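You operate a simulated robot arm through the tools that you are given. There is no shell and no other tool.

You run a simulated robot arm. Do the job below in one go: nothing can be reset, and whatever is moved stays where it is left.

JOB
Move the yellow-band block from RESET to START in the button box.
Fine: free its latch, clip it home, turn the START latch over it and shut the lid; fuse holder stays out.

It is judged by the outcome, as a careful person would: the job done as asked, and still so three seconds after it is handed in. It fails if anything else is knocked over, pushed out of place, dropped, spilled or broken. Lids that push on must go on centred and level and be pressed home; caps that screw on are set level and turned clockwise until they are tight.

ROBOT AND FRAMES
A 6-joint arm with a two-finger gripper, fixed in place. Base frame: the origin is at the foot of the arm, x ahead of it, y to its left, z up; the work surface is at about z = 828. Readings come in mm, degrees, newtons and seconds.
Its first joint turns from -166.0 to 166.0 degrees. Payload 3.43 kg.
The TCP is the grasp point between the finger pads, 20 mm short of the fingertips. In the tool frame z runs along the fingers and y along their closing line. The gripper opens to 190 mm. The gripper's body begins 248 mm behind the TCP.
Orientation is told as [roll, pitch, yaw] about the base's x, y, z axes, in that order, counted from this pose: with the fingers straight down and closing along the base's y, the tool's x points along the base's -x, its y along +y and its z along -z.

CONTROLS
- The arm moves only by the tool move_arm. Its argument "increments" is a list of rows, each an object (a shift or turn left out is 0, a gripper value left out holds the last) with "offset": the shift along the base's x, y, z in mm, a list of three; "rotation": the turn, a rotation vector about the base's x, y, z in degrees, a list of three; "hand": the gripper command, from -1 (shut) to 1 (fully open), values between in proportion. In form: [{"offset": [tx, ty, tz], "rotation": [rx, ry, rz], "hand": hand}, ...]. A call has 1 to 20 rows; each row shifts and turns the commanded pose from where the row before left it. Each row takes 0.2 s and may step no farther than 50 mm and 8.6 degrees from the row before; otherwise, or with a gripper value out of range, the whole call is refused. Where a pose cannot be reached the arm comes as near as it can. A force on the tool above 40 N (or 10 N above the force at the start of the call, whichever is more), or a blocked arm, ends the call early, and 0.2 s more pass. Each finger travels about 153 mm/s and halts on what it meets, pressing with about 22 N; the grip force reading is that of the motor and also rises with nothing between the fingers. The clock runs only during rows and for 0.2 s after the last one: add rows that do not move to give the fingers time. It gives the time, the measured TCP pose, the force on the tool (base axes), the opening and the grip force at its end, in the units of the frame above (readings bear some noise), with the torque about the TCP (base axes, N m) and any sound that the robot's microphone picked up.
- Cameras (640 x 400 px; columns grow to the right, rows downward): "scene" is fixed at [391.7, -644.2, 1597.4]; the picture's right is [0.93, -0.36, 0.00], its down [-0.17, -0.43, -0.89] and it looks along [0.32, 0.83, -0.46] (base axes); focal length 309 px, centre (320, 200). "wrist" rides on the gripper at [70, -8, -288] in the tool frame; the picture's right is [0.12, 0.99, 0.00], its down [-0.96, 0.12, -0.25] and it looks along [-0.25, 0.03, 0.97] (tool axes); focal length 261 px, centre (320, 200). There is no depth. A picture from a camera that has moved, and an enlarged one, comes with that camera's place and axes in the base frame and with its lens. The place of the scene camera against the robot may be out by one fixed shift of up to 18 mm in any direction.
- grab_frame(camera): a new picture of that camera. No time passes.
- slide_trunk(by): slides the trunk up (or, below 0, down) by that many mm; the arm rides with it, the base frame stays. It gives what a move gives, with no picture.
- enlarge(camera, box): a new picture of the part [left, top, right, bottom] of that camera's present view, enlarged. No time passes.
- finish_job(): hands the job in; it is judged then, once.

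Nothing tells you positions but the pictures and the camera data. Unless the task says otherwise, let go and move clear before handing in.

The tools are called after "Call:" as a command line: name --argument value ..., lists and objects as JSON in quotes. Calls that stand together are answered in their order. move_arm: Moves the arm, as the interface text tells. Its arguments: {"type":"object","properties":{"increments":{"type":"array","items":{"type":"object","properties":{"offset":{"type":"array","items":{"type":"number"}},"rotation":{"type":"array","items":{"type":"number"}},"hand":{"type":"number"}}}}},"required":["increments"]} The other tools are called the same way: slide_trunk (by) slides the trunk up or down; grab_frame (camera) takes a picture; enlarge (camera, box) takes an enlarged picture of a part of a camera's view; finish_job () hands the job in.

At the start:

```text
clock: 0.0
position: [599.1, 247.4, 1303.1]
ee_rot: [0.0, 0.0, 0.1]
wrist_force: [0.9, 0.3, -0.8]
ft_torque: [0.0, 0.02, 0.0]
opening: 190.0
grasp_force: 0.0
trunk travel left (down, up): [-350.0, 90.0]
```

scene: 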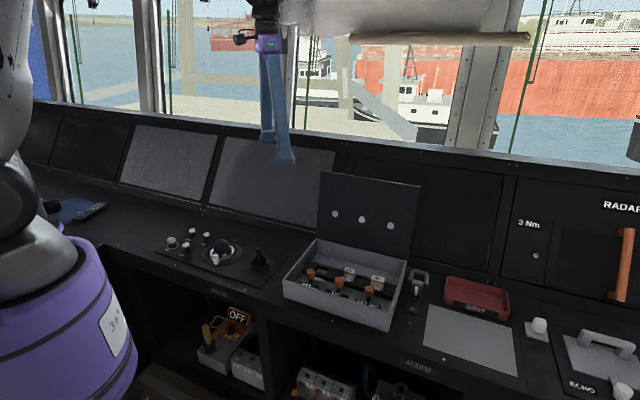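
wrist: 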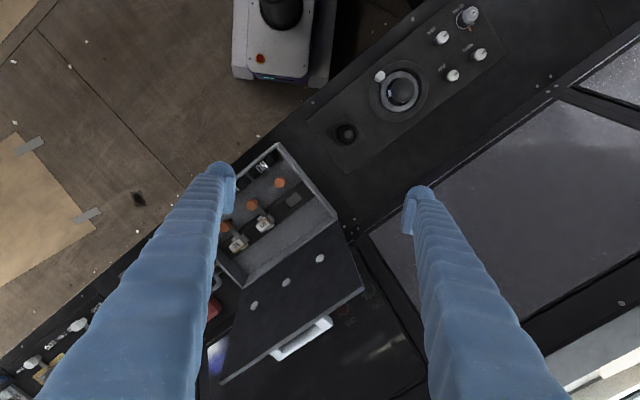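

I see the open button box on the console with three orange latches and some blocks, its lid standing open towards the window. I'll enlarge both views to read the labels and the blocks.

Call:
enlarge --camera "scene" --box '[270, 160, 440, 340]'

Call:
enlarge --camera "wrist" --box '[200, 130, 380, 300]'

Call:
enlarge --camera "scene" --box '[280, 240, 400, 320]'

```text
2.22 times, centred on (355, 250) of scene
camera zoom: at [391.7, -644.2, 1597.4], right [0.93, -0.36, 0.0], down [-0.17, -0.43, -0.89], along [0.32, 0.83, -0.46], focal length 686 px, centre (242, 89)
```

zoom: 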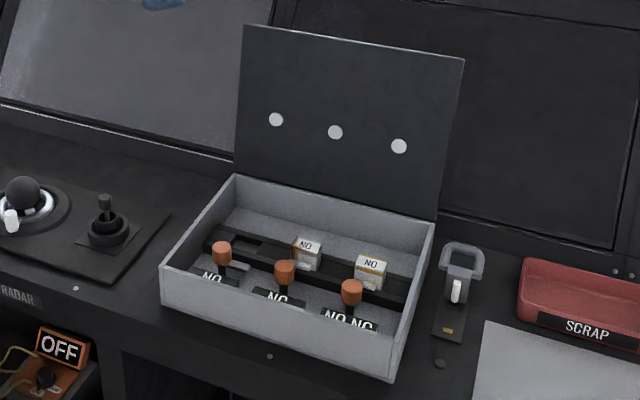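

```text
2.35 times, centred on (290, 215) of wrist
camera zoom: at [529.1, 240.7, 1591.0], right [-0.12, 0.99, 0.0], down [0.96, 0.12, 0.25], along [0.25, 0.03, -0.97], focal length 613 px, centre (391, 165)
```

zoom: 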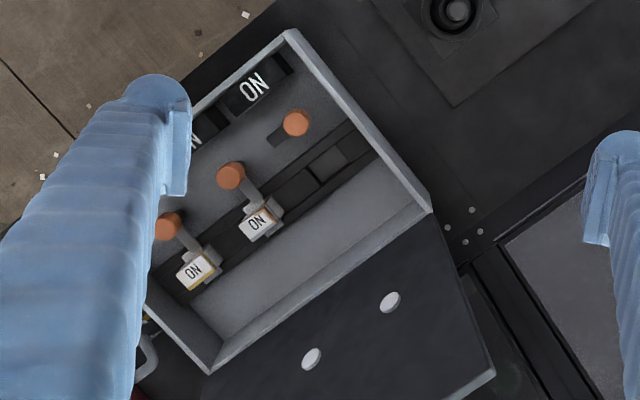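

```text
5.00 times, centred on (340, 280) of scene
camera zoom: at [391.7, -644.2, 1597.4], right [0.93, -0.36, 0.0], down [-0.17, -0.43, -0.89], along [0.32, 0.83, -0.46], focal length 1544 px, centre (220, -200)
```

zoom: 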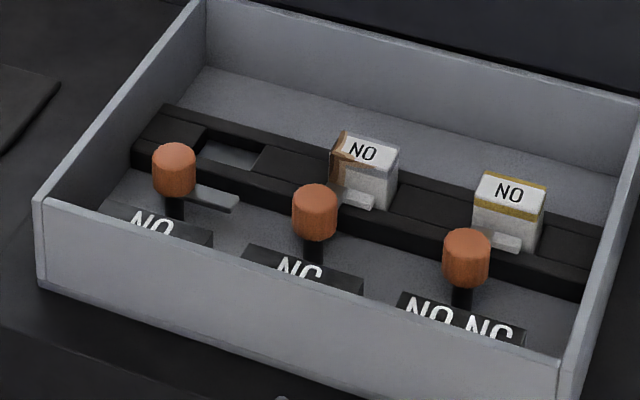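

The yellow-band block sits in the right-hand slot near (872, 37). The empty slot is at the left near (724, 186), and the rail runs at 45° to the base. I'll turn the gripper 45° and move over the near side for a squarer look.

Call:
move_arm --increments '[{"offset": [20, -36, 0], "rotation": [0, 0, 7.5]}, {"offset": [20, -36, 0], "rotation": [0, 0, 7.5]}, {"offset": [20, -36, 0], "rotation": [0, 0, 7.5]}, {"offset": [20, -36, 0], "rotation": [0, 0, 7.5]}, {"offset": [20, -36, 0], "rotation": [0, 0, 7.5]}, {"offset": [19, -37, 0], "rotation": [0, 0, 7.5]}, {"offset": [0, 0, 0]}]'

Call:
grab_frame --camera "wrist"

Call:
grab_frame --camera "scene"

```text
clock: 1.6
position: [716.7, 28.8, 1305.3]
ee_rot: [0.0, 0.1, 45.1]
wrist_force: [0.2, -0.3, 0.2]
ft_torque: [0.0, -0.03, 0.04]
opening: 190.0
grasp_force: 0.1
trunk travel left (down, up): [-350.0, 90.0]
```

```text
taken
camera wrist: at [672.4, -26.4, 1594.1], right [-0.79, 0.62, 0.0], down [0.6, 0.76, 0.25], along [0.15, 0.2, -0.97], focal length 261 px, centre (320, 200)
```

wrist: 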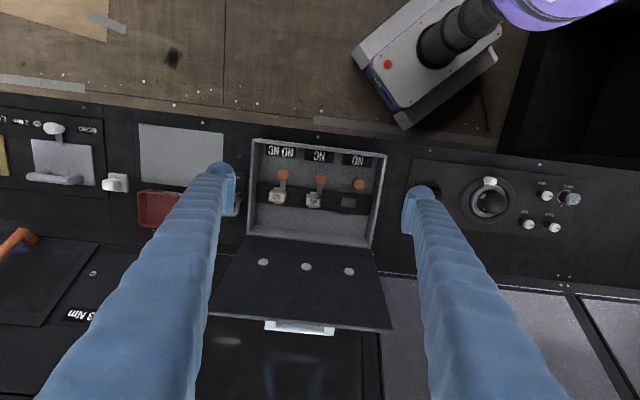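

```text
taken
```

scene: 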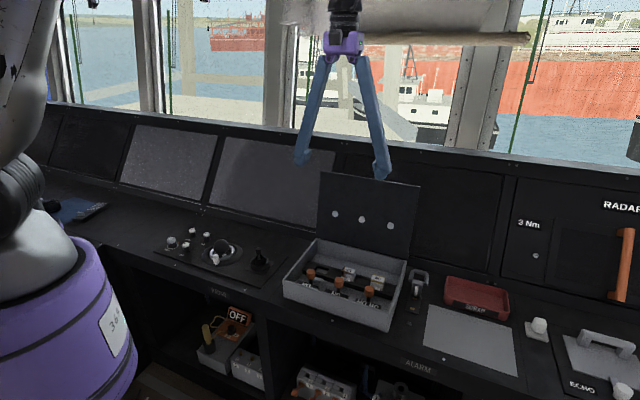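

The view is now square to the box. I'll zoom in on the slots and lid.

Call:
enlarge --camera "wrist" --box '[240, 130, 400, 240]'

Call:
enlarge --camera "wrist" --box '[200, 220, 400, 345]'

Call:
enlarge --camera "scene" --box '[310, 160, 430, 235]'

Call:
enlarge --camera "scene" --box '[395, 255, 525, 335]'

```text
3.64 times, centred on (320, 185) of wrist
camera zoom: at [672.4, -26.4, 1594.1], right [-0.79, 0.62, 0.0], down [0.6, 0.76, 0.25], along [0.15, 0.2, -0.97], focal length 948 px, centre (320, 254)
```

zoom: 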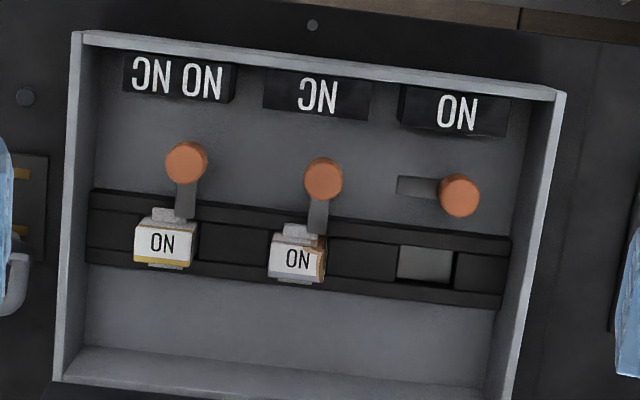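

```text
3.20 times, centred on (300, 282) of wrist
camera zoom: at [672.4, -26.4, 1594.1], right [-0.79, 0.62, 0.0], down [0.6, 0.76, 0.25], along [0.15, 0.2, -0.97], focal length 834 px, centre (384, -64)
```

zoom: 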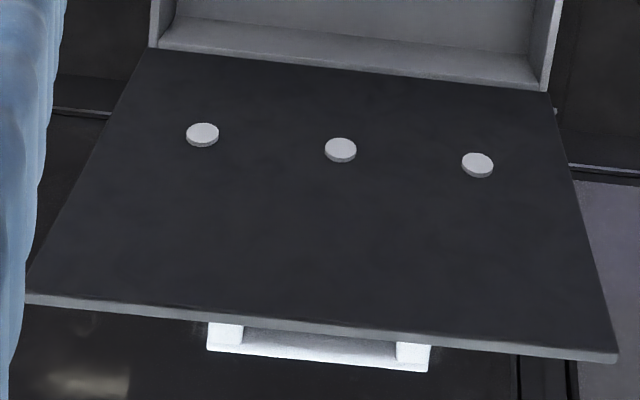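

```text
5.33 times, centred on (370, 198) of scene
camera zoom: at [391.7, -644.2, 1597.4], right [0.93, -0.36, 0.0], down [-0.17, -0.43, -0.89], along [0.32, 0.83, -0.46], focal length 1647 px, centre (53, 213)
```

zoom: 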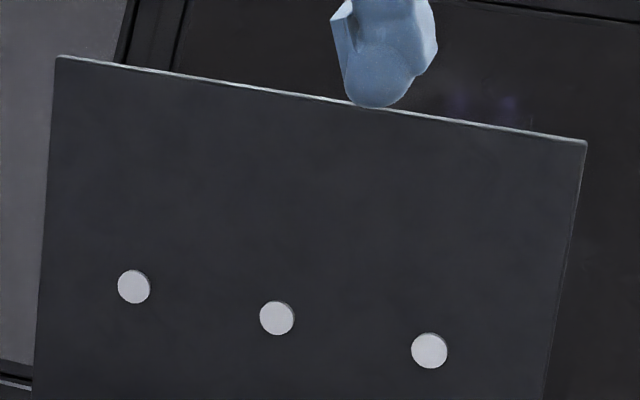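

```text
4.92 times, centred on (460, 295) of scene
camera zoom: at [391.7, -644.2, 1597.4], right [0.93, -0.36, 0.0], down [-0.17, -0.43, -0.89], along [0.32, 0.83, -0.46], focal length 1520 px, centre (-369, -268)
```

zoom: 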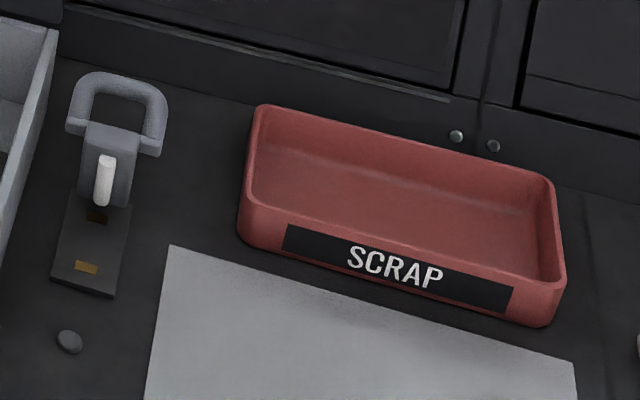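

The slots are clear now: the yellow-band block is at the NO/NC station under its latch, and the NO station is empty with its latch turned parallel to the rail. I'll go lower over the near side of the yellow block for detail.

Call:
move_arm --increments '[{"offset": [16, -5, -43]}, {"offset": [16, -5, -43]}, {"offset": [16, -5, -43]}, {"offset": [16, -5, -43]}, {"offset": [16, -5, -43]}, {"offset": [16, -5, -43]}, {"offset": [16, -4, -43]}, {"offset": [0, 0, 0]}]'

Call:
grab_frame --camera "wrist"

Call:
grab_frame --camera "scene"

```text
clock: 3.4
position: [829.0, -4.2, 1002.4]
ee_rot: [0.1, 0.0, 45.0]
wrist_force: [-0.3, 0.3, 0.2]
ft_torque: [0.02, -0.02, 0.02]
opening: 189.8
grasp_force: 0.0
trunk travel left (down, up): [-350.0, 90.0]
```

```text
taken
camera wrist: at [784.1, -58.5, 1291.3], right [-0.79, 0.62, 0.0], down [0.6, 0.76, 0.25], along [0.15, 0.19, -0.97], focal length 261 px, centre (320, 200)
```

wrist: 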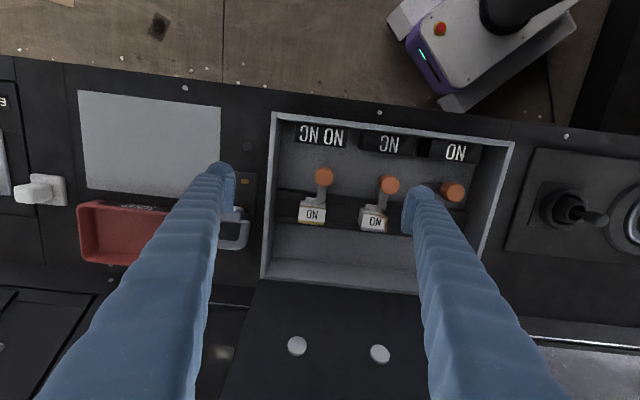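

```text
taken
```

scene: 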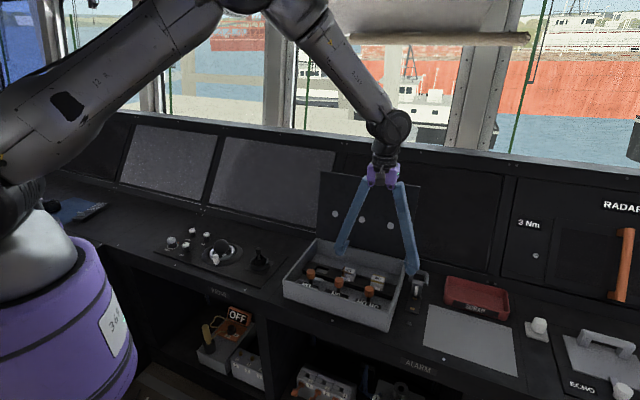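

Call:
enlarge --camera "wrist" --box '[265, 110, 425, 250]'

Call:
enlarge --camera "wrist" --box '[285, 155, 355, 245]'

Call:
enlarge --camera "scene" --box '[350, 265, 410, 310]'

```text
2.86 times, centred on (345, 180) of wrist
camera zoom: at [784.1, -58.5, 1291.3], right [-0.79, 0.62, 0.0], down [0.6, 0.76, 0.25], along [0.15, 0.19, -0.97], focal length 745 px, centre (249, 257)
```

zoom: 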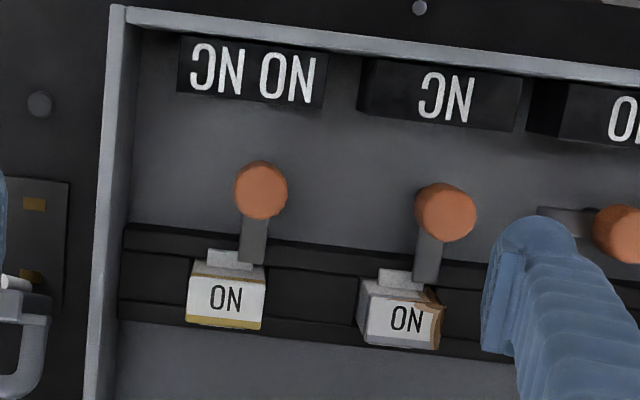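

```text
4.44 times, centred on (320, 200) of wrist
camera zoom: at [784.1, -58.5, 1291.3], right [-0.79, 0.62, 0.0], down [0.6, 0.76, 0.25], along [0.15, 0.19, -0.97], focal length 1158 px, centre (320, 200)
```

zoom: 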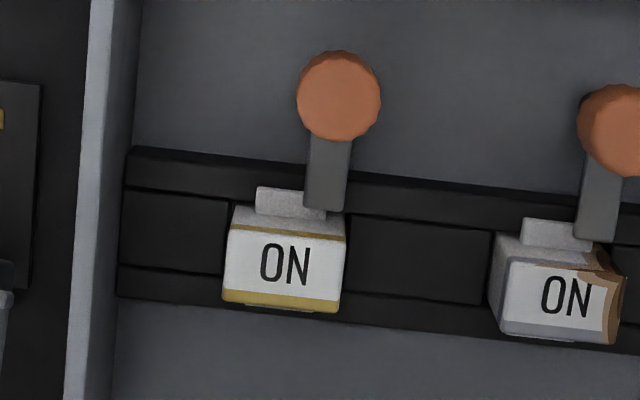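

```text
8.89 times, centred on (380, 288) of scene
camera zoom: at [391.7, -644.2, 1597.4], right [0.93, -0.36, 0.0], down [-0.17, -0.43, -0.89], along [0.32, 0.83, -0.46], focal length 2745 px, centre (-213, -578)
```

zoom: 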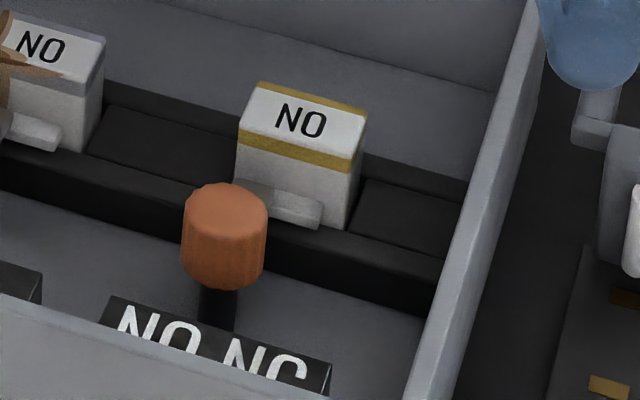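

I've triangulated the RESET knob to about (821, -1, top 884) and the yellow block to about (877, 38, top 880). I'll close to about 70 mm and drop just above the knob to check alignment.

Call:
move_arm --increments '[{"offset": [-4, 2, 0], "hand": -0.26}, {"offset": [-4, 1.5, -20]}, {"offset": [0, 0, -25]}, {"offset": [0, 0, -25]}, {"offset": [0, 0, 0]}]'

Call:
grab_frame --camera "wrist"

Call:
enlarge --camera "wrist" --box '[260, 140, 380, 250]'

Call:
enlarge --camera "scene" --box '[330, 240, 420, 310]'

```text
clock: 4.6
position: [820.7, 0.8, 929.0]
ee_rot: [0.0, 0.1, 45.0]
wrist_force: [0.2, -0.3, 0.0]
ft_torque: [0.02, -0.03, -0.02]
opening: 70.1
grasp_force: 0.1
trunk travel left (down, up): [-350.0, 90.0]
```

```text
taken
camera wrist: at [776.6, -53.0, 1218.5], right [-0.79, 0.62, 0.0], down [0.6, 0.76, 0.25], along [0.15, 0.19, -0.97], focal length 261 px, centre (320, 200)
```

wrist: 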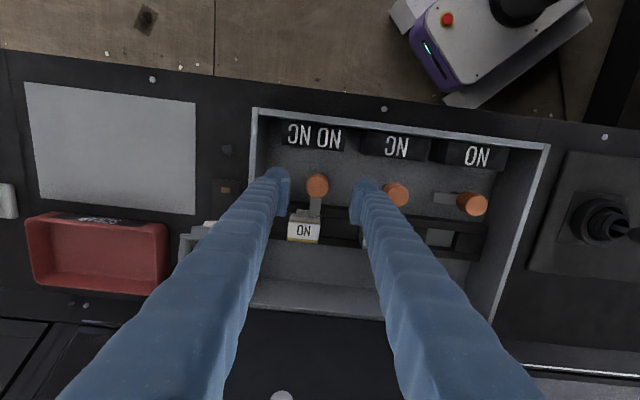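

```text
3.64 times, centred on (320, 195) of wrist
camera zoom: at [776.6, -53.0, 1218.5], right [-0.79, 0.62, 0.0], down [0.6, 0.76, 0.25], along [0.15, 0.19, -0.97], focal length 948 px, centre (320, 218)
```

zoom: 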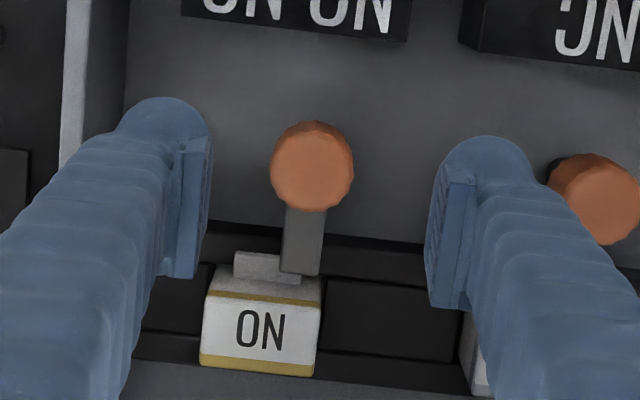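

```text
5.71 times, centred on (375, 275) of scene
camera zoom: at [391.7, -644.2, 1597.4], right [0.93, -0.36, 0.0], down [-0.17, -0.43, -0.89], along [0.32, 0.83, -0.46], focal length 1764 px, centre (6, -229)
```

zoom: 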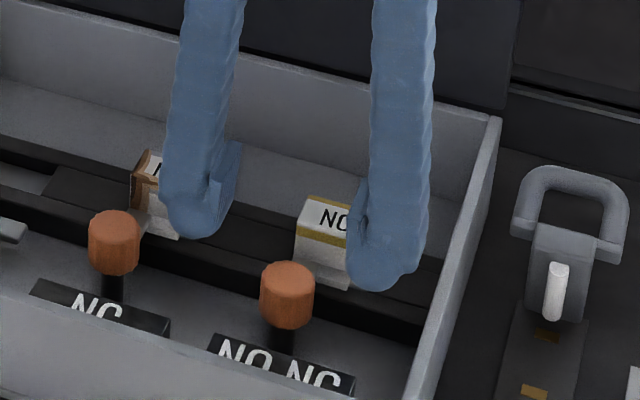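

The knob is about 2 mm off the grasp point. I'll correct that, descend and grip it.

Call:
move_arm --increments '[{"offset": [0, -2.8, -20]}, {"offset": [0, 0, -20]}, {"offset": [0, 0, -10]}, {"offset": [0, 0, 0]}, {"offset": [0, 0, 0], "hand": -1}, {"offset": [0, 0, 0]}, {"offset": [0, 0, 0]}]'

Call:
enlarge --camera "wrist" --box '[260, 140, 380, 250]'

Call:
enlarge --camera "scene" --box '[330, 240, 420, 310]'

```text
clock: 6.2
position: [821.9, -1.6, 878.2]
ee_rot: [0.0, 0.1, 45.0]
wrist_force: [7.1, -10.1, -1.3]
ft_torque: [-0.13, -0.07, -0.03]
opening: 28.9
grasp_force: 45.0
trunk travel left (down, up): [-350.0, 90.0]
```

```text
3.64 times, centred on (320, 195) of wrist
camera zoom: at [777.8, -56.5, 1167.9], right [-0.79, 0.62, 0.0], down [0.6, 0.76, 0.25], along [0.15, 0.19, -0.97], focal length 948 px, centre (320, 218)
```

zoom: 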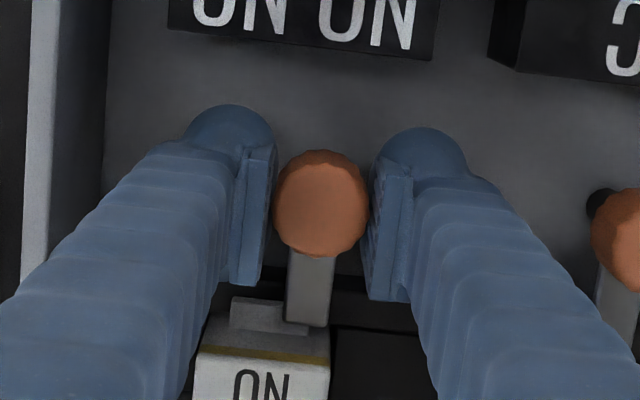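

```text
5.71 times, centred on (375, 275) of scene
camera zoom: at [391.7, -644.2, 1597.4], right [0.93, -0.36, 0.0], down [-0.17, -0.43, -0.89], along [0.32, 0.83, -0.46], focal length 1764 px, centre (6, -229)
```

zoom: 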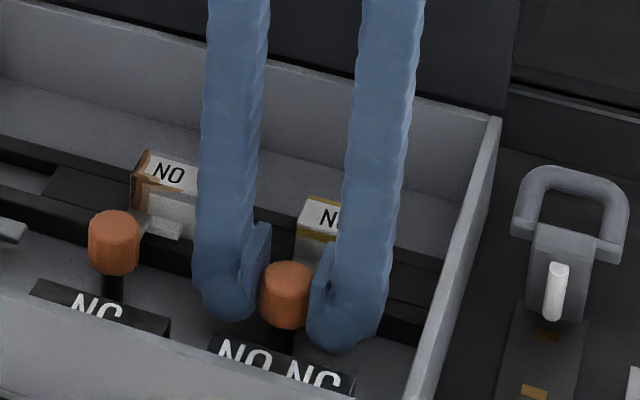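

I have the knob at 28.9 mm, with a little side load. I'll ease over about 1 mm and turn it clockwise (seen from above) a little as a test.

Call:
move_arm --increments '[{"offset": [0.8, -0.8, 0]}, {"rotation": [0, 0, -6]}, {"rotation": [0, 0, -6]}, {"rotation": [0, 0, -6]}, {"offset": [0, 0, 0]}]'

Call:
enlarge --camera "wrist" --box '[260, 140, 380, 250]'

```text
clock: 7.4
position: [821.8, -2.2, 879.6]
ee_rot: [0.2, 0.2, 27.0]
wrist_force: [-3.7, 0.0, -9.2]
ft_torque: [-0.05, 0.14, 0.01]
opening: 28.5
grasp_force: 44.9
trunk travel left (down, up): [-350.0, 90.0]
```

```text
3.64 times, centred on (320, 195) of wrist
camera zoom: at [763.9, -40.6, 1168.1], right [-0.56, 0.83, 0.0], down [0.81, 0.54, 0.24], along [0.2, 0.14, -0.97], focal length 948 px, centre (320, 218)
```

zoom: 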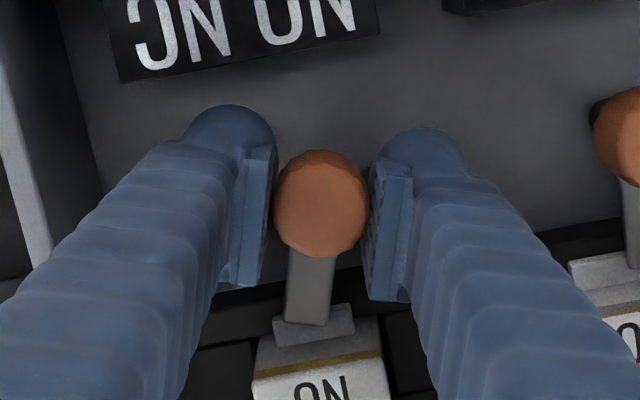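

The bar turns freely with the gripper. I'll continue clockwise until it clears the block.

Call:
move_arm --increments '[{"rotation": [0, 0, -8]}, {"rotation": [0, 0, -8]}, {"rotation": [0, 0, -8]}, {"rotation": [0, 0, -8]}, {"rotation": [0, 0, -8]}, {"offset": [0, 0, 0]}]'

Call:
enlarge --camera "wrist" --box '[240, 140, 400, 250]'

Call:
enlarge --camera "scene" --box '[330, 240, 420, 310]'

```text
clock: 8.8
position: [821.9, -3.3, 880.0]
ee_rot: [-0.1, 0.2, -13.0]
wrist_force: [-9.9, 3.8, -23.1]
ft_torque: [-0.01, 0.07, 0.0]
opening: 28.6
grasp_force: 45.1
trunk travel left (down, up): [-350.0, 90.0]
```

```text
3.64 times, centred on (320, 195) of wrist
camera zoom: at [752.5, 5.6, 1168.3], right [0.11, 0.99, 0.0], down [0.96, -0.1, 0.24], along [0.24, -0.03, -0.97], focal length 948 px, centre (320, 218)
```

zoom: 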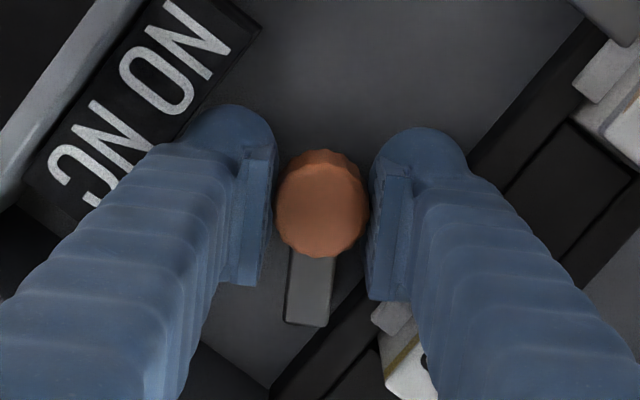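

```text
5.71 times, centred on (375, 275) of scene
camera zoom: at [391.7, -644.2, 1597.4], right [0.93, -0.36, 0.0], down [-0.17, -0.43, -0.89], along [0.32, 0.83, -0.46], focal length 1764 px, centre (6, -229)
```

zoom: 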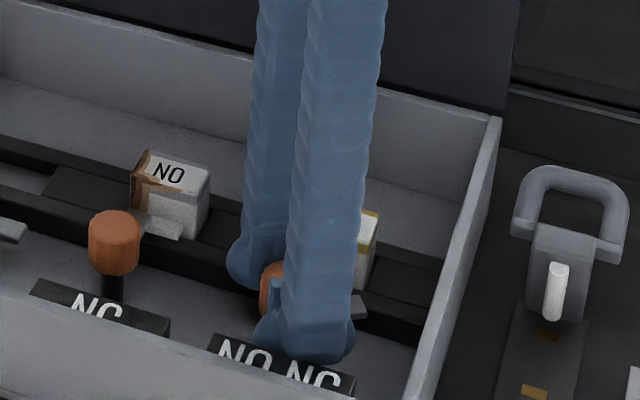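

The bar is clear of the tab. Downward load on the tool is building, so I'll relieve it by lowering slightly and then finish the quarter turn.

Call:
move_arm --increments '[{"offset": [-0.5, 0.3, -1.2]}, {"offset": [0, 0, 0]}]'

```text
clock: 9.4
position: [821.6, -4.4, 879.8]
ee_rot: [0.0, 0.1, -13.0]
wrist_force: [-10.9, -0.9, -15.8]
ft_torque: [-0.01, 0.17, 0.03]
opening: 28.8
grasp_force: 44.8
trunk travel left (down, up): [-350.0, 90.0]
```

Call:
move_arm --increments '[{"offset": [-0.8, 0.5, -1.5], "rotation": [0, 0, -8]}, {"rotation": [0, 0, -8]}, {"rotation": [0, 0, -8]}, {"rotation": [0, 0, -8]}, {"offset": [0, 0, 0]}]'

Call:
enlarge --camera "wrist" --box '[240, 140, 400, 250]'

Call:
enlarge --camera "scene" --box '[330, 240, 420, 310]'

```text
clock: 10.6
position: [822.6, -5.3, 879.0]
ee_rot: [0.1, 0.0, -45.2]
wrist_force: [-5.0, -21.6, -1.8]
ft_torque: [-0.2, -0.01, 0.01]
opening: 29.0
grasp_force: 45.3
trunk travel left (down, up): [-350.0, 90.0]
```

```text
3.64 times, centred on (320, 195) of wrist
camera zoom: at [766.4, 40.4, 1168.2], right [0.62, 0.79, 0.0], down [0.76, -0.6, 0.25], along [0.19, -0.15, -0.97], focal length 948 px, centre (320, 218)
```

zoom: 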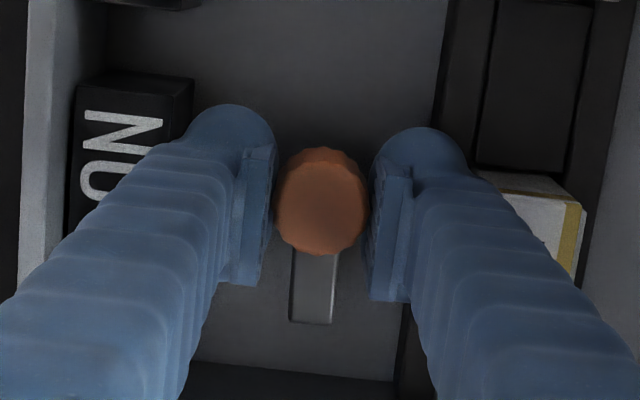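

```text
5.71 times, centred on (375, 275) of scene
camera zoom: at [391.7, -644.2, 1597.4], right [0.93, -0.36, 0.0], down [-0.17, -0.43, -0.89], along [0.32, 0.83, -0.46], focal length 1764 px, centre (6, -229)
```

zoom: 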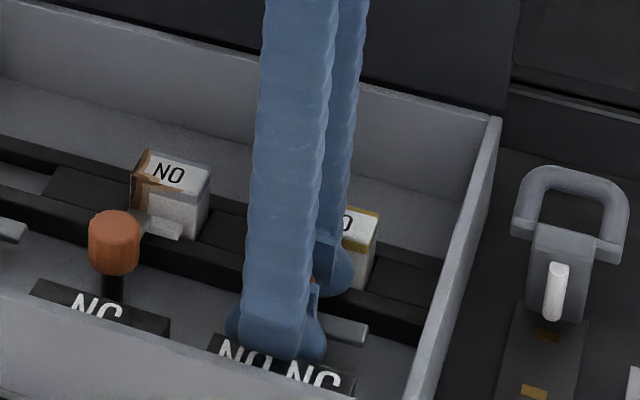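

The RESET latch is now parked parallel to the rail, like the empty one. I'll let go with a small opening and lift clear.

Call:
move_arm --increments '[{"hand": -0.56}, {"offset": [0, 0, 0]}, {"offset": [0, 0, 30]}, {"offset": [0, 0, 40]}, {"offset": [0, 0, 40]}, {"offset": [0, 0, 0]}]'

Call:
enlarge --camera "scene" --box '[280, 235, 420, 325]'

Call:
grab_frame --camera "wrist"

```text
clock: 12.0
position: [821.8, -0.8, 988.1]
ee_rot: [-0.1, 0.0, -45.1]
wrist_force: [-0.2, -0.9, 0.2]
ft_torque: [0.0, 0.05, 0.01]
opening: 42.0
grasp_force: 0.2
trunk travel left (down, up): [-350.0, 90.0]
```

```text
4.44 times, centred on (350, 280) of scene
camera zoom: at [391.7, -644.2, 1597.4], right [0.93, -0.36, 0.0], down [-0.17, -0.43, -0.89], along [0.32, 0.83, -0.46], focal length 1372 px, centre (187, -156)
```

zoom: 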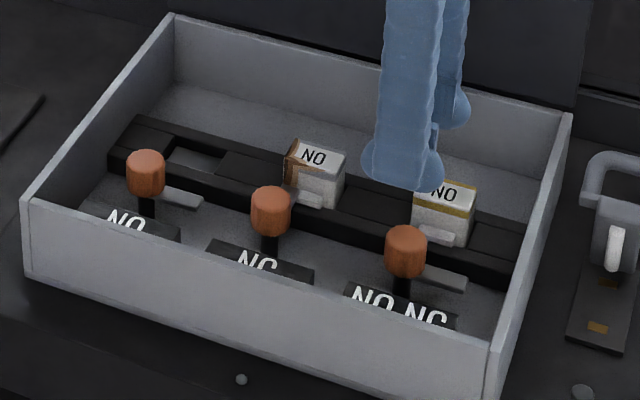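

```text
taken
camera wrist: at [766.9, 43.8, 1276.8], right [0.62, 0.79, 0.0], down [0.76, -0.6, 0.25], along [0.19, -0.15, -0.97], focal length 261 px, centre (320, 200)
```

wrist: 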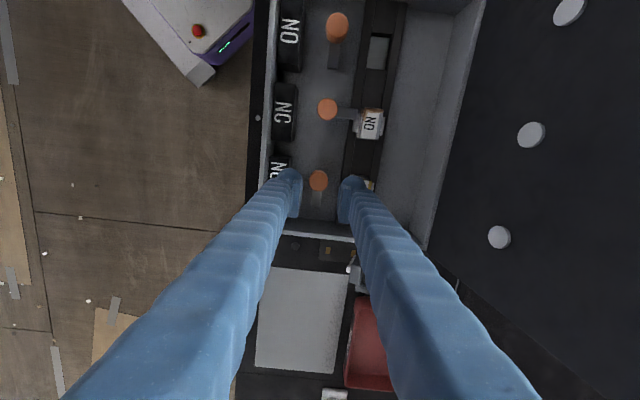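

The RESET latch is free and parked. Next I'll turn back to 45° and line up over the yellow-band block with the fingers closing along the rail.

Call:
move_arm --increments '[{"rotation": [0, 0, 8.2], "hand": -0.16}, {"rotation": [0, 0, 8.2]}, {"rotation": [0, 0, 8.2]}, {"rotation": [0, 0, 8.2]}, {"offset": [8, 5.5, 0], "rotation": [0, 0, 8.2]}, {"offset": [8, 5.5, 0], "rotation": [0, 0, 8.2]}, {"offset": [8, 5.5, 0], "rotation": [0, 0, 8.2]}, {"offset": [8, 5.5, 0], "rotation": [0, 0, 8.2]}, {"offset": [8, 5.5, 0], "rotation": [0, 0, 8.2]}, {"offset": [8, 5.5, 0], "rotation": [0, 0, 8.2]}, {"offset": [8, 5.5, 0], "rotation": [0, 0, 8]}, {"offset": [0, 0, -36]}, {"offset": [0, 0, 0]}]'

Call:
enlarge --camera "wrist" --box '[240, 130, 400, 250]'

Call:
enlarge --camera "scene" --box '[330, 240, 420, 310]'

```text
clock: 14.8
position: [876.9, 34.4, 952.7]
ee_rot: [0.0, 0.0, 45.2]
wrist_force: [0.5, 0.8, 0.1]
ft_torque: [-0.03, -0.04, -0.01]
opening: 79.7
grasp_force: 0.1
trunk travel left (down, up): [-350.0, 90.0]
```

```text
3.33 times, centred on (320, 190) of wrist
camera zoom: at [832.9, -19.3, 1240.6], right [-0.79, 0.62, 0.0], down [0.6, 0.76, 0.25], along [0.15, 0.19, -0.97], focal length 869 px, centre (320, 233)
```

zoom: 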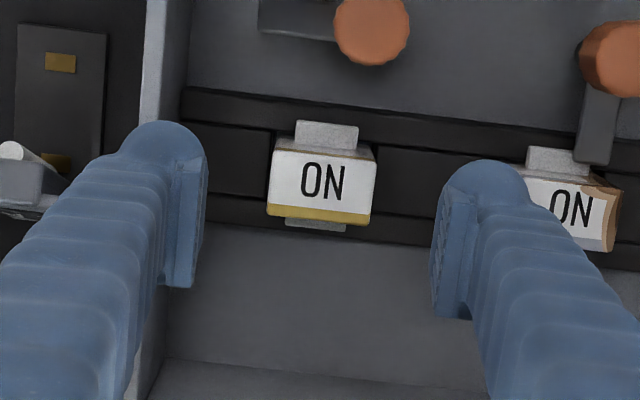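

```text
5.71 times, centred on (375, 275) of scene
camera zoom: at [391.7, -644.2, 1597.4], right [0.93, -0.36, 0.0], down [-0.17, -0.43, -0.89], along [0.32, 0.83, -0.46], focal length 1764 px, centre (6, -229)
```

zoom: 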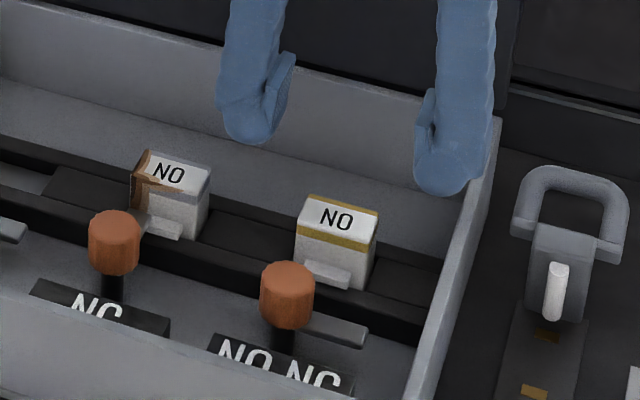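

The block is about 42 mm wide along the rail, and its centre is about 4 mm farther than the grasp point. I'll narrow the opening to clear the box wall, centre on the block, descend and grip.

Call:
move_arm --increments '[{"offset": [2.2, 3.5, 0], "hand": -0.36}, {"offset": [0, 0, -25]}, {"offset": [0, 0, -25]}, {"offset": [0, 0, -15]}, {"offset": [0, 0, -11]}, {"offset": [0, 0, 0]}]'

Call:
enlarge --camera "wrist" --box '[240, 130, 400, 250]'

Call:
enlarge --camera "scene" --box '[330, 240, 420, 310]'

```text
clock: 16.2
position: [879.6, 39.1, 874.5]
ee_rot: [-0.1, 0.0, 45.1]
wrist_force: [-1.0, 0.0, -0.2]
ft_torque: [0.01, -0.03, -0.01]
opening: 60.7
grasp_force: 0.0
trunk travel left (down, up): [-350.0, 90.0]
```

```text
3.33 times, centred on (320, 190) of wrist
camera zoom: at [836.2, -15.7, 1164.0], right [-0.79, 0.62, 0.0], down [0.6, 0.76, 0.25], along [0.15, 0.19, -0.97], focal length 869 px, centre (320, 233)
```

zoom: 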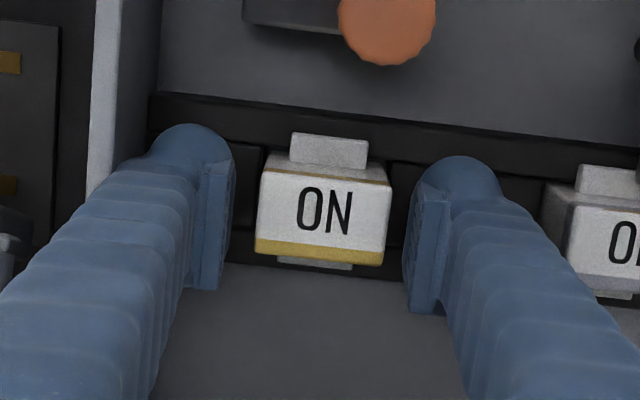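

```text
5.71 times, centred on (375, 275) of scene
camera zoom: at [391.7, -644.2, 1597.4], right [0.93, -0.36, 0.0], down [-0.17, -0.43, -0.89], along [0.32, 0.83, -0.46], focal length 1764 px, centre (6, -229)
```

zoom: 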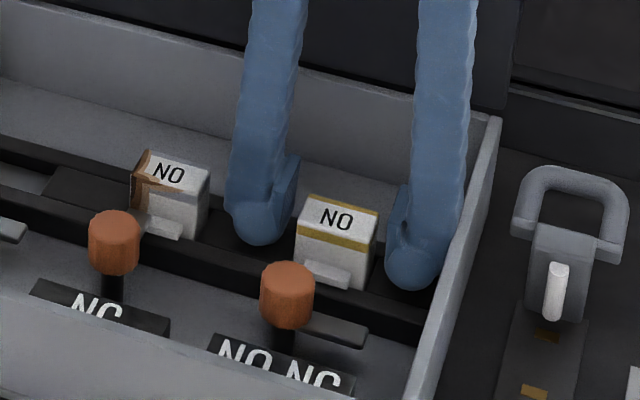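

The fingers are well placed on either side of the block. After a small centring correction I'll grip.

Call:
move_arm --increments '[{"offset": [-2, -0.7, 0]}, {"hand": -1}, {"offset": [0, 0, 0]}, {"offset": [0, 0, 0]}]'

```text
clock: 17.2
position: [877.7, 38.3, 876.0]
ee_rot: [0.0, 0.0, 45.0]
wrist_force: [-0.2, -1.0, 1.0]
ft_torque: [0.03, 0.03, 0.02]
opening: 42.6
grasp_force: 22.3
trunk travel left (down, up): [-350.0, 90.0]
```

The block is gripped cleanly at 42.6 mm with no side load. I'll pull it straight up gently.

Call:
move_arm --increments '[{"offset": [0, 0, 3]}, {"offset": [0, 0, 3]}, {"offset": [0, 0, 4]}, {"offset": [0, 0, 5]}, {"offset": [0, 0, 5]}, {"offset": [0, 0, 0]}]'

Call:
enlarge --camera "scene" --box '[330, 240, 420, 310]'

Call:
enlarge --camera "wrist" --box '[240, 130, 400, 250]'

```text
clock: 18.6
position: [877.9, 39.2, 895.9]
ee_rot: [0.0, 0.0, 45.0]
wrist_force: [0.1, 0.3, -1.0]
ft_torque: [0.01, 0.01, 0.01]
opening: 42.6
grasp_force: 22.1
trunk travel left (down, up): [-350.0, 90.0]
```

```text
5.71 times, centred on (375, 275) of scene
camera zoom: at [391.7, -644.2, 1597.4], right [0.93, -0.36, 0.0], down [-0.17, -0.43, -0.89], along [0.32, 0.83, -0.46], focal length 1764 px, centre (6, -229)
```

zoom: 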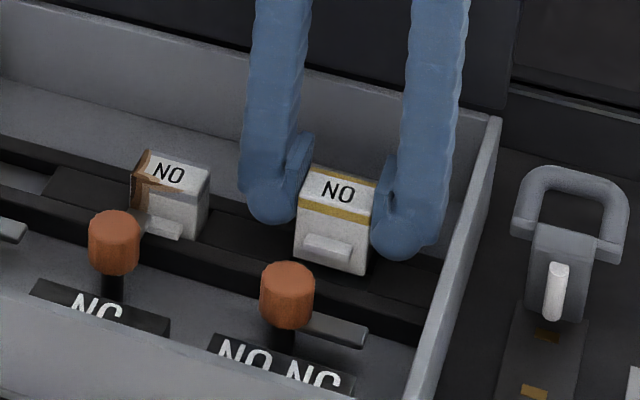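

```text
3.33 times, centred on (320, 190) of wrist
camera zoom: at [834.7, -15.6, 1184.5], right [-0.79, 0.62, 0.0], down [0.6, 0.76, 0.25], along [0.15, 0.19, -0.97], focal length 869 px, centre (320, 233)
```

zoom: 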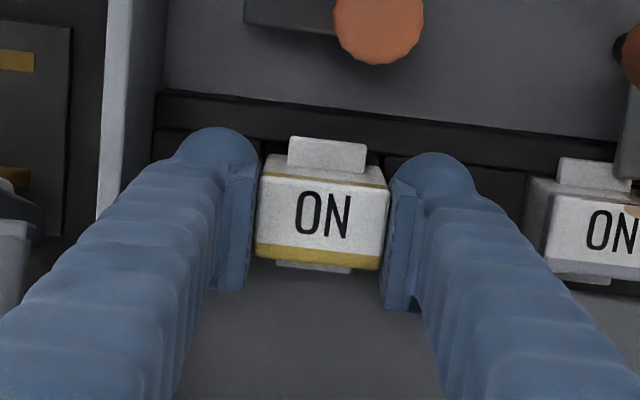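

The block came out freely and hangs level. I'll raise it above the middle block and carry it about 208 mm along the rail to START.

Call:
move_arm --increments '[{"offset": [0, 0, 30]}, {"offset": [0, 0, 32]}, {"offset": [-21, 21, 0]}, {"offset": [-21, 21, 0]}, {"offset": [-21, 21, 0]}, {"offset": [-21, 21, 0]}, {"offset": [-21, 21, 0]}, {"offset": [-21, 21, 0]}, {"offset": [-21, 21, 0]}, {"offset": [0, 0, 0]}, {"offset": [0, 0, 0]}]'

Call:
enlarge --camera "wrist" --box '[240, 130, 400, 250]'

Call:
enlarge --camera "scene" --box '[280, 220, 400, 310]'

```text
clock: 21.0
position: [731.7, 187.6, 959.4]
ee_rot: [0.0, 0.1, 45.0]
wrist_force: [0.0, 0.3, 0.1]
ft_torque: [-0.01, 0.02, -0.02]
opening: 42.3
grasp_force: 22.3
trunk travel left (down, up): [-350.0, 90.0]
```

```text
3.33 times, centred on (320, 190) of wrist
camera zoom: at [687.6, 131.7, 1248.9], right [-0.79, 0.62, 0.0], down [0.6, 0.76, 0.25], along [0.15, 0.19, -0.97], focal length 869 px, centre (320, 233)
```

zoom: 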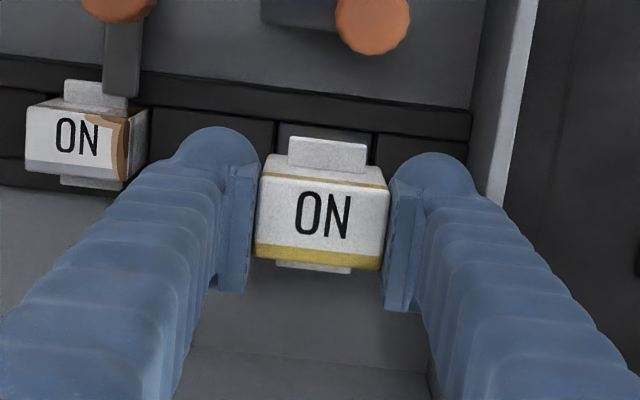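

```text
4.44 times, centred on (340, 265) of scene
camera zoom: at [391.7, -644.2, 1597.4], right [0.93, -0.36, 0.0], down [-0.17, -0.43, -0.89], along [0.32, 0.83, -0.46], focal length 1372 px, centre (231, -89)
```

zoom: 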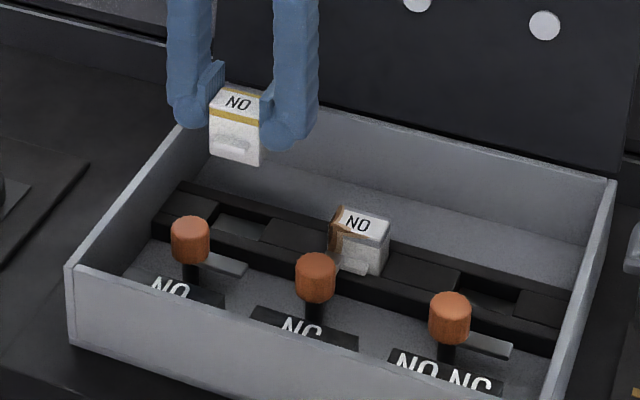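

The empty slot sits right under the block, and I'm about 2 mm too far out across the rail. I'll correct that and lower slowly.

Call:
move_arm --increments '[{"offset": [-1.6, -1.6, -20]}, {"offset": [0, 0, -25]}, {"offset": [0, 0, -16]}, {"offset": [0, 0, 0]}, {"offset": [0, 0, 0]}]'

Call:
enlarge --camera "wrist" --box '[240, 130, 400, 250]'

Call:
enlarge --camera "scene" --box '[290, 240, 380, 310]'

```text
clock: 22.2
position: [730.8, 184.2, 898.4]
ee_rot: [0.0, 0.0, 45.0]
wrist_force: [-0.5, 0.5, -0.4]
ft_torque: [0.0, 0.02, 0.01]
opening: 42.7
grasp_force: 22.1
trunk travel left (down, up): [-350.0, 90.0]
```

```text
3.33 times, centred on (320, 190) of wrist
camera zoom: at [686.5, 129.9, 1186.4], right [-0.79, 0.62, 0.0], down [0.6, 0.76, 0.25], along [0.15, 0.19, -0.97], focal length 869 px, centre (320, 233)
```

zoom: 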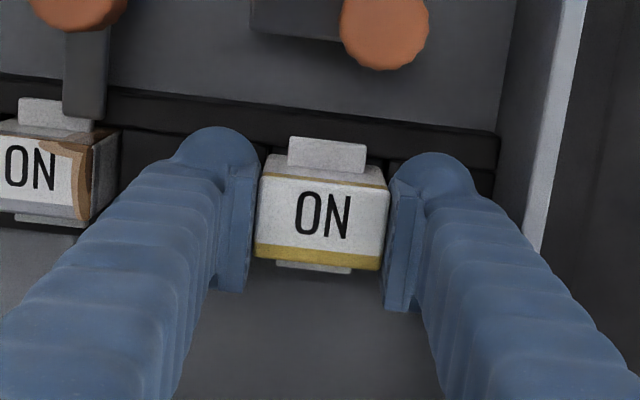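

```text
5.71 times, centred on (335, 275) of scene
camera zoom: at [391.7, -644.2, 1597.4], right [0.93, -0.36, 0.0], down [-0.17, -0.43, -0.89], along [0.32, 0.83, -0.46], focal length 1764 px, centre (234, -229)
```

zoom: 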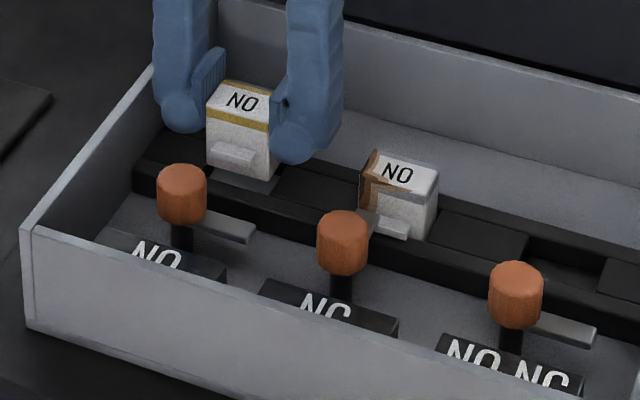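

Comparing the knob and slot positions with the RESET picture, the block should go about 2.4 mm more toward the START end. I'll apply that and lower toward the seat in small steps.

Call:
move_arm --increments '[{"offset": [-1.1, 2.3, 0]}, {"offset": [0, 0, 0]}, {"offset": [0, 0, -5]}, {"offset": [0, 0, -4]}, {"offset": [0, 0, -3]}, {"offset": [0, 0, 0]}]'

Call:
enlarge --camera "wrist" --box '[240, 130, 400, 250]'

Call:
enlarge --camera "scene" --box '[290, 240, 380, 310]'

```text
clock: 23.6
position: [728.4, 187.4, 884.5]
ee_rot: [0.0, 0.1, 45.0]
wrist_force: [-0.5, -1.3, -0.6]
ft_torque: [-0.02, -0.03, 0.0]
opening: 42.4
grasp_force: 21.9
trunk travel left (down, up): [-350.0, 90.0]
```

```text
3.33 times, centred on (320, 190) of wrist
camera zoom: at [683.8, 132.3, 1173.9], right [-0.79, 0.62, 0.0], down [0.6, 0.76, 0.25], along [0.15, 0.19, -0.97], focal length 869 px, centre (320, 233)
```

zoom: 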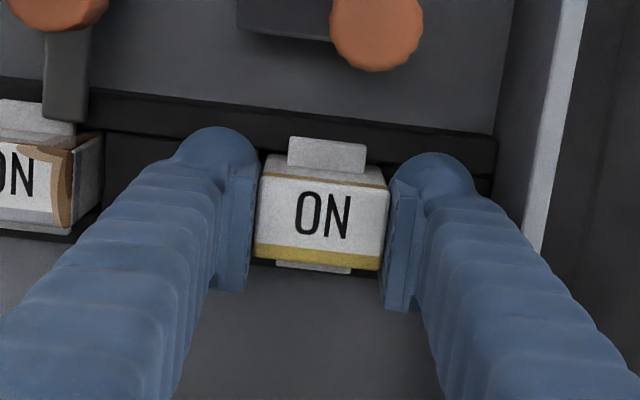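

```text
5.71 times, centred on (335, 275) of scene
camera zoom: at [391.7, -644.2, 1597.4], right [0.93, -0.36, 0.0], down [-0.17, -0.43, -0.89], along [0.32, 0.83, -0.46], focal length 1764 px, centre (234, -229)
```

zoom: 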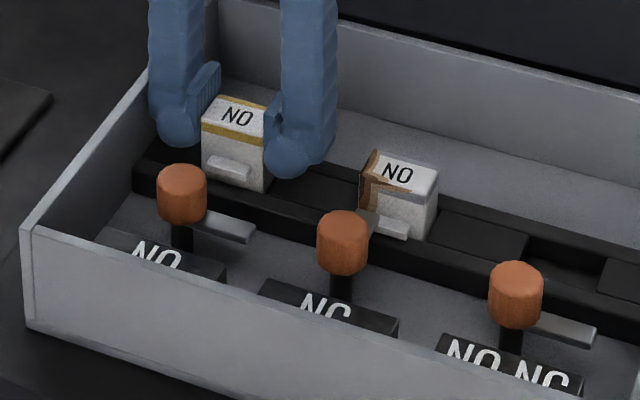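

There's no contact yet, with about 8 mm to go. I'll look closer at the block against the slot before lowering further.

Call:
enlarge --camera "wrist" --box '[295, 150, 355, 190]'

Call:
enlarge --camera "scene" --box '[308, 250, 348, 280]'

```text
10.00 times, centred on (325, 170) of wrist
camera zoom: at [683.8, 132.3, 1173.9], right [-0.79, 0.62, 0.0], down [0.6, 0.76, 0.25], along [0.15, 0.19, -0.97], focal length 2606 px, centre (270, 500)
```

zoom: 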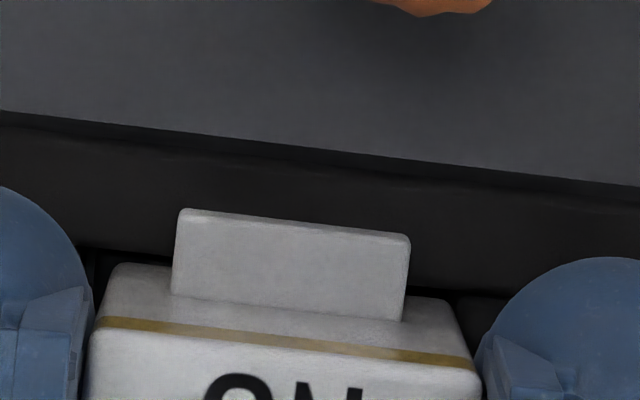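

```text
13.33 times, centred on (328, 265) of scene
camera zoom: at [391.7, -644.2, 1597.4], right [0.93, -0.36, 0.0], down [-0.17, -0.43, -0.89], along [0.32, 0.83, -0.46], focal length 4117 px, centre (213, -667)
```

zoom: 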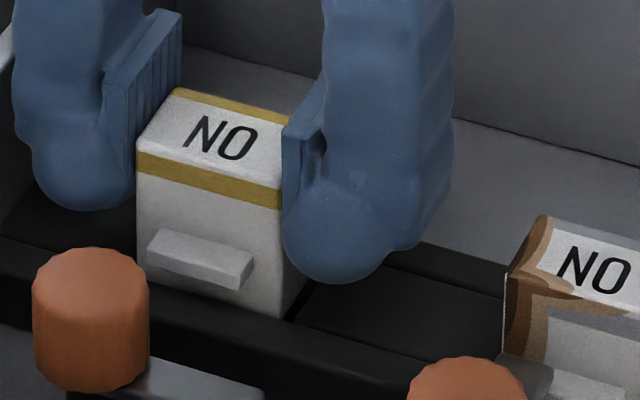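

The block looks about 1 mm too far toward the START end, so I'll trim that. Then I'll lower in 2 mm steps while watching the force.

Call:
move_arm --increments '[{"offset": [1.2, -0.2, 0]}, {"offset": [0, 0, -2]}, {"offset": [0, 0, -2]}, {"offset": [0, 0, 0]}]'

```text
clock: 24.6
position: [729.8, 186.0, 882.6]
ee_rot: [0.0, -0.1, 45.1]
wrist_force: [0.5, -0.3, 0.3]
ft_torque: [0.03, 0.0, 0.0]
opening: 42.5
grasp_force: 22.2
trunk travel left (down, up): [-350.0, 90.0]
```

Call:
move_arm --increments '[{"offset": [0, 0, -2]}, {"offset": [0, 0, -2]}, {"offset": [0, 0, 0]}]'

Call:
enlarge --camera "wrist" --box '[295, 150, 355, 190]'

Call:
enlarge --camera "scene" --box '[308, 250, 348, 280]'

```text
clock: 25.4
position: [728.8, 186.7, 877.0]
ee_rot: [0.1, 0.1, 45.0]
wrist_force: [-0.4, 0.2, -2.0]
ft_torque: [0.0, 0.0, -0.03]
opening: 42.7
grasp_force: 21.7
trunk travel left (down, up): [-350.0, 90.0]
```

```text
10.00 times, centred on (325, 170) of wrist
camera zoom: at [685.3, 132.3, 1165.6], right [-0.79, 0.62, 0.0], down [0.6, 0.76, 0.25], along [0.15, 0.19, -0.97], focal length 2606 px, centre (270, 500)
```

zoom: 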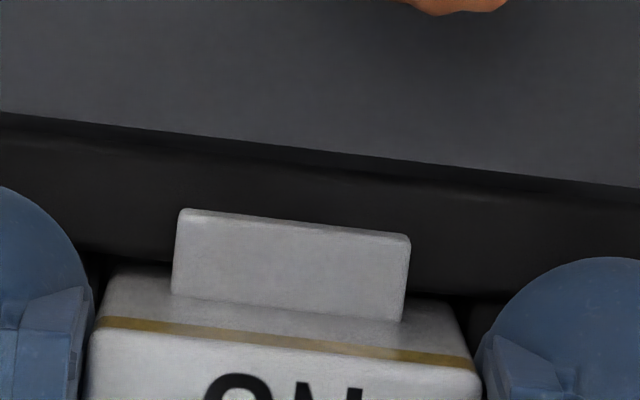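

```text
13.33 times, centred on (328, 265) of scene
camera zoom: at [391.7, -644.2, 1597.4], right [0.93, -0.36, 0.0], down [-0.17, -0.43, -0.89], along [0.32, 0.83, -0.46], focal length 4117 px, centre (213, -667)
```

zoom: 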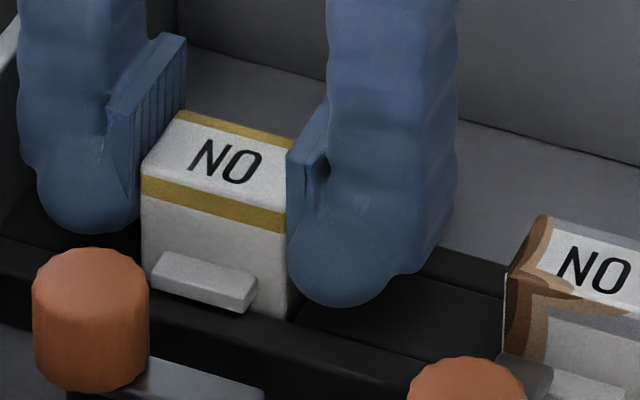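

The block is entering the slot with almost no force. I'll press it home in 1 mm steps and listen for a click.

Call:
move_arm --increments '[{"offset": [0, 0, -1]}, {"offset": [0, 0, -1]}, {"offset": [0, 0, 0]}]'

```text
clock: 26.2
position: [728.4, 185.8, 876.0]
ee_rot: [0.0, -0.1, 45.1]
wrist_force: [0.3, 0.1, 1.6]
ft_torque: [0.02, 0.03, -0.05]
opening: 42.5
grasp_force: 22.1
trunk travel left (down, up): [-350.0, 90.0]
```

Call:
move_arm --increments '[{"offset": [0, 0, -1]}, {"offset": [0, 0, -1]}, {"offset": [0, 0, 0]}]'

Call:
enlarge --camera "scene" --box '[308, 250, 368, 295]'

```text
clock: 27.0
position: [730.0, 186.0, 874.5]
ee_rot: [0.0, -0.1, 45.1]
wrist_force: [-0.2, 3.0, 15.6]
ft_torque: [0.07, 0.09, -0.06]
opening: 42.8
grasp_force: 21.7
trunk travel left (down, up): [-350.0, 90.0]
```

```text
8.89 times, centred on (338, 272) of scene
camera zoom: at [391.7, -644.2, 1597.4], right [0.93, -0.36, 0.0], down [-0.17, -0.43, -0.89], along [0.32, 0.83, -0.46], focal length 2745 px, centre (160, -444)
```

zoom: 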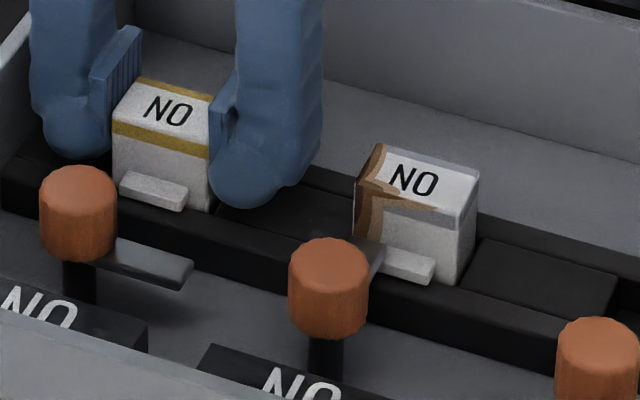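

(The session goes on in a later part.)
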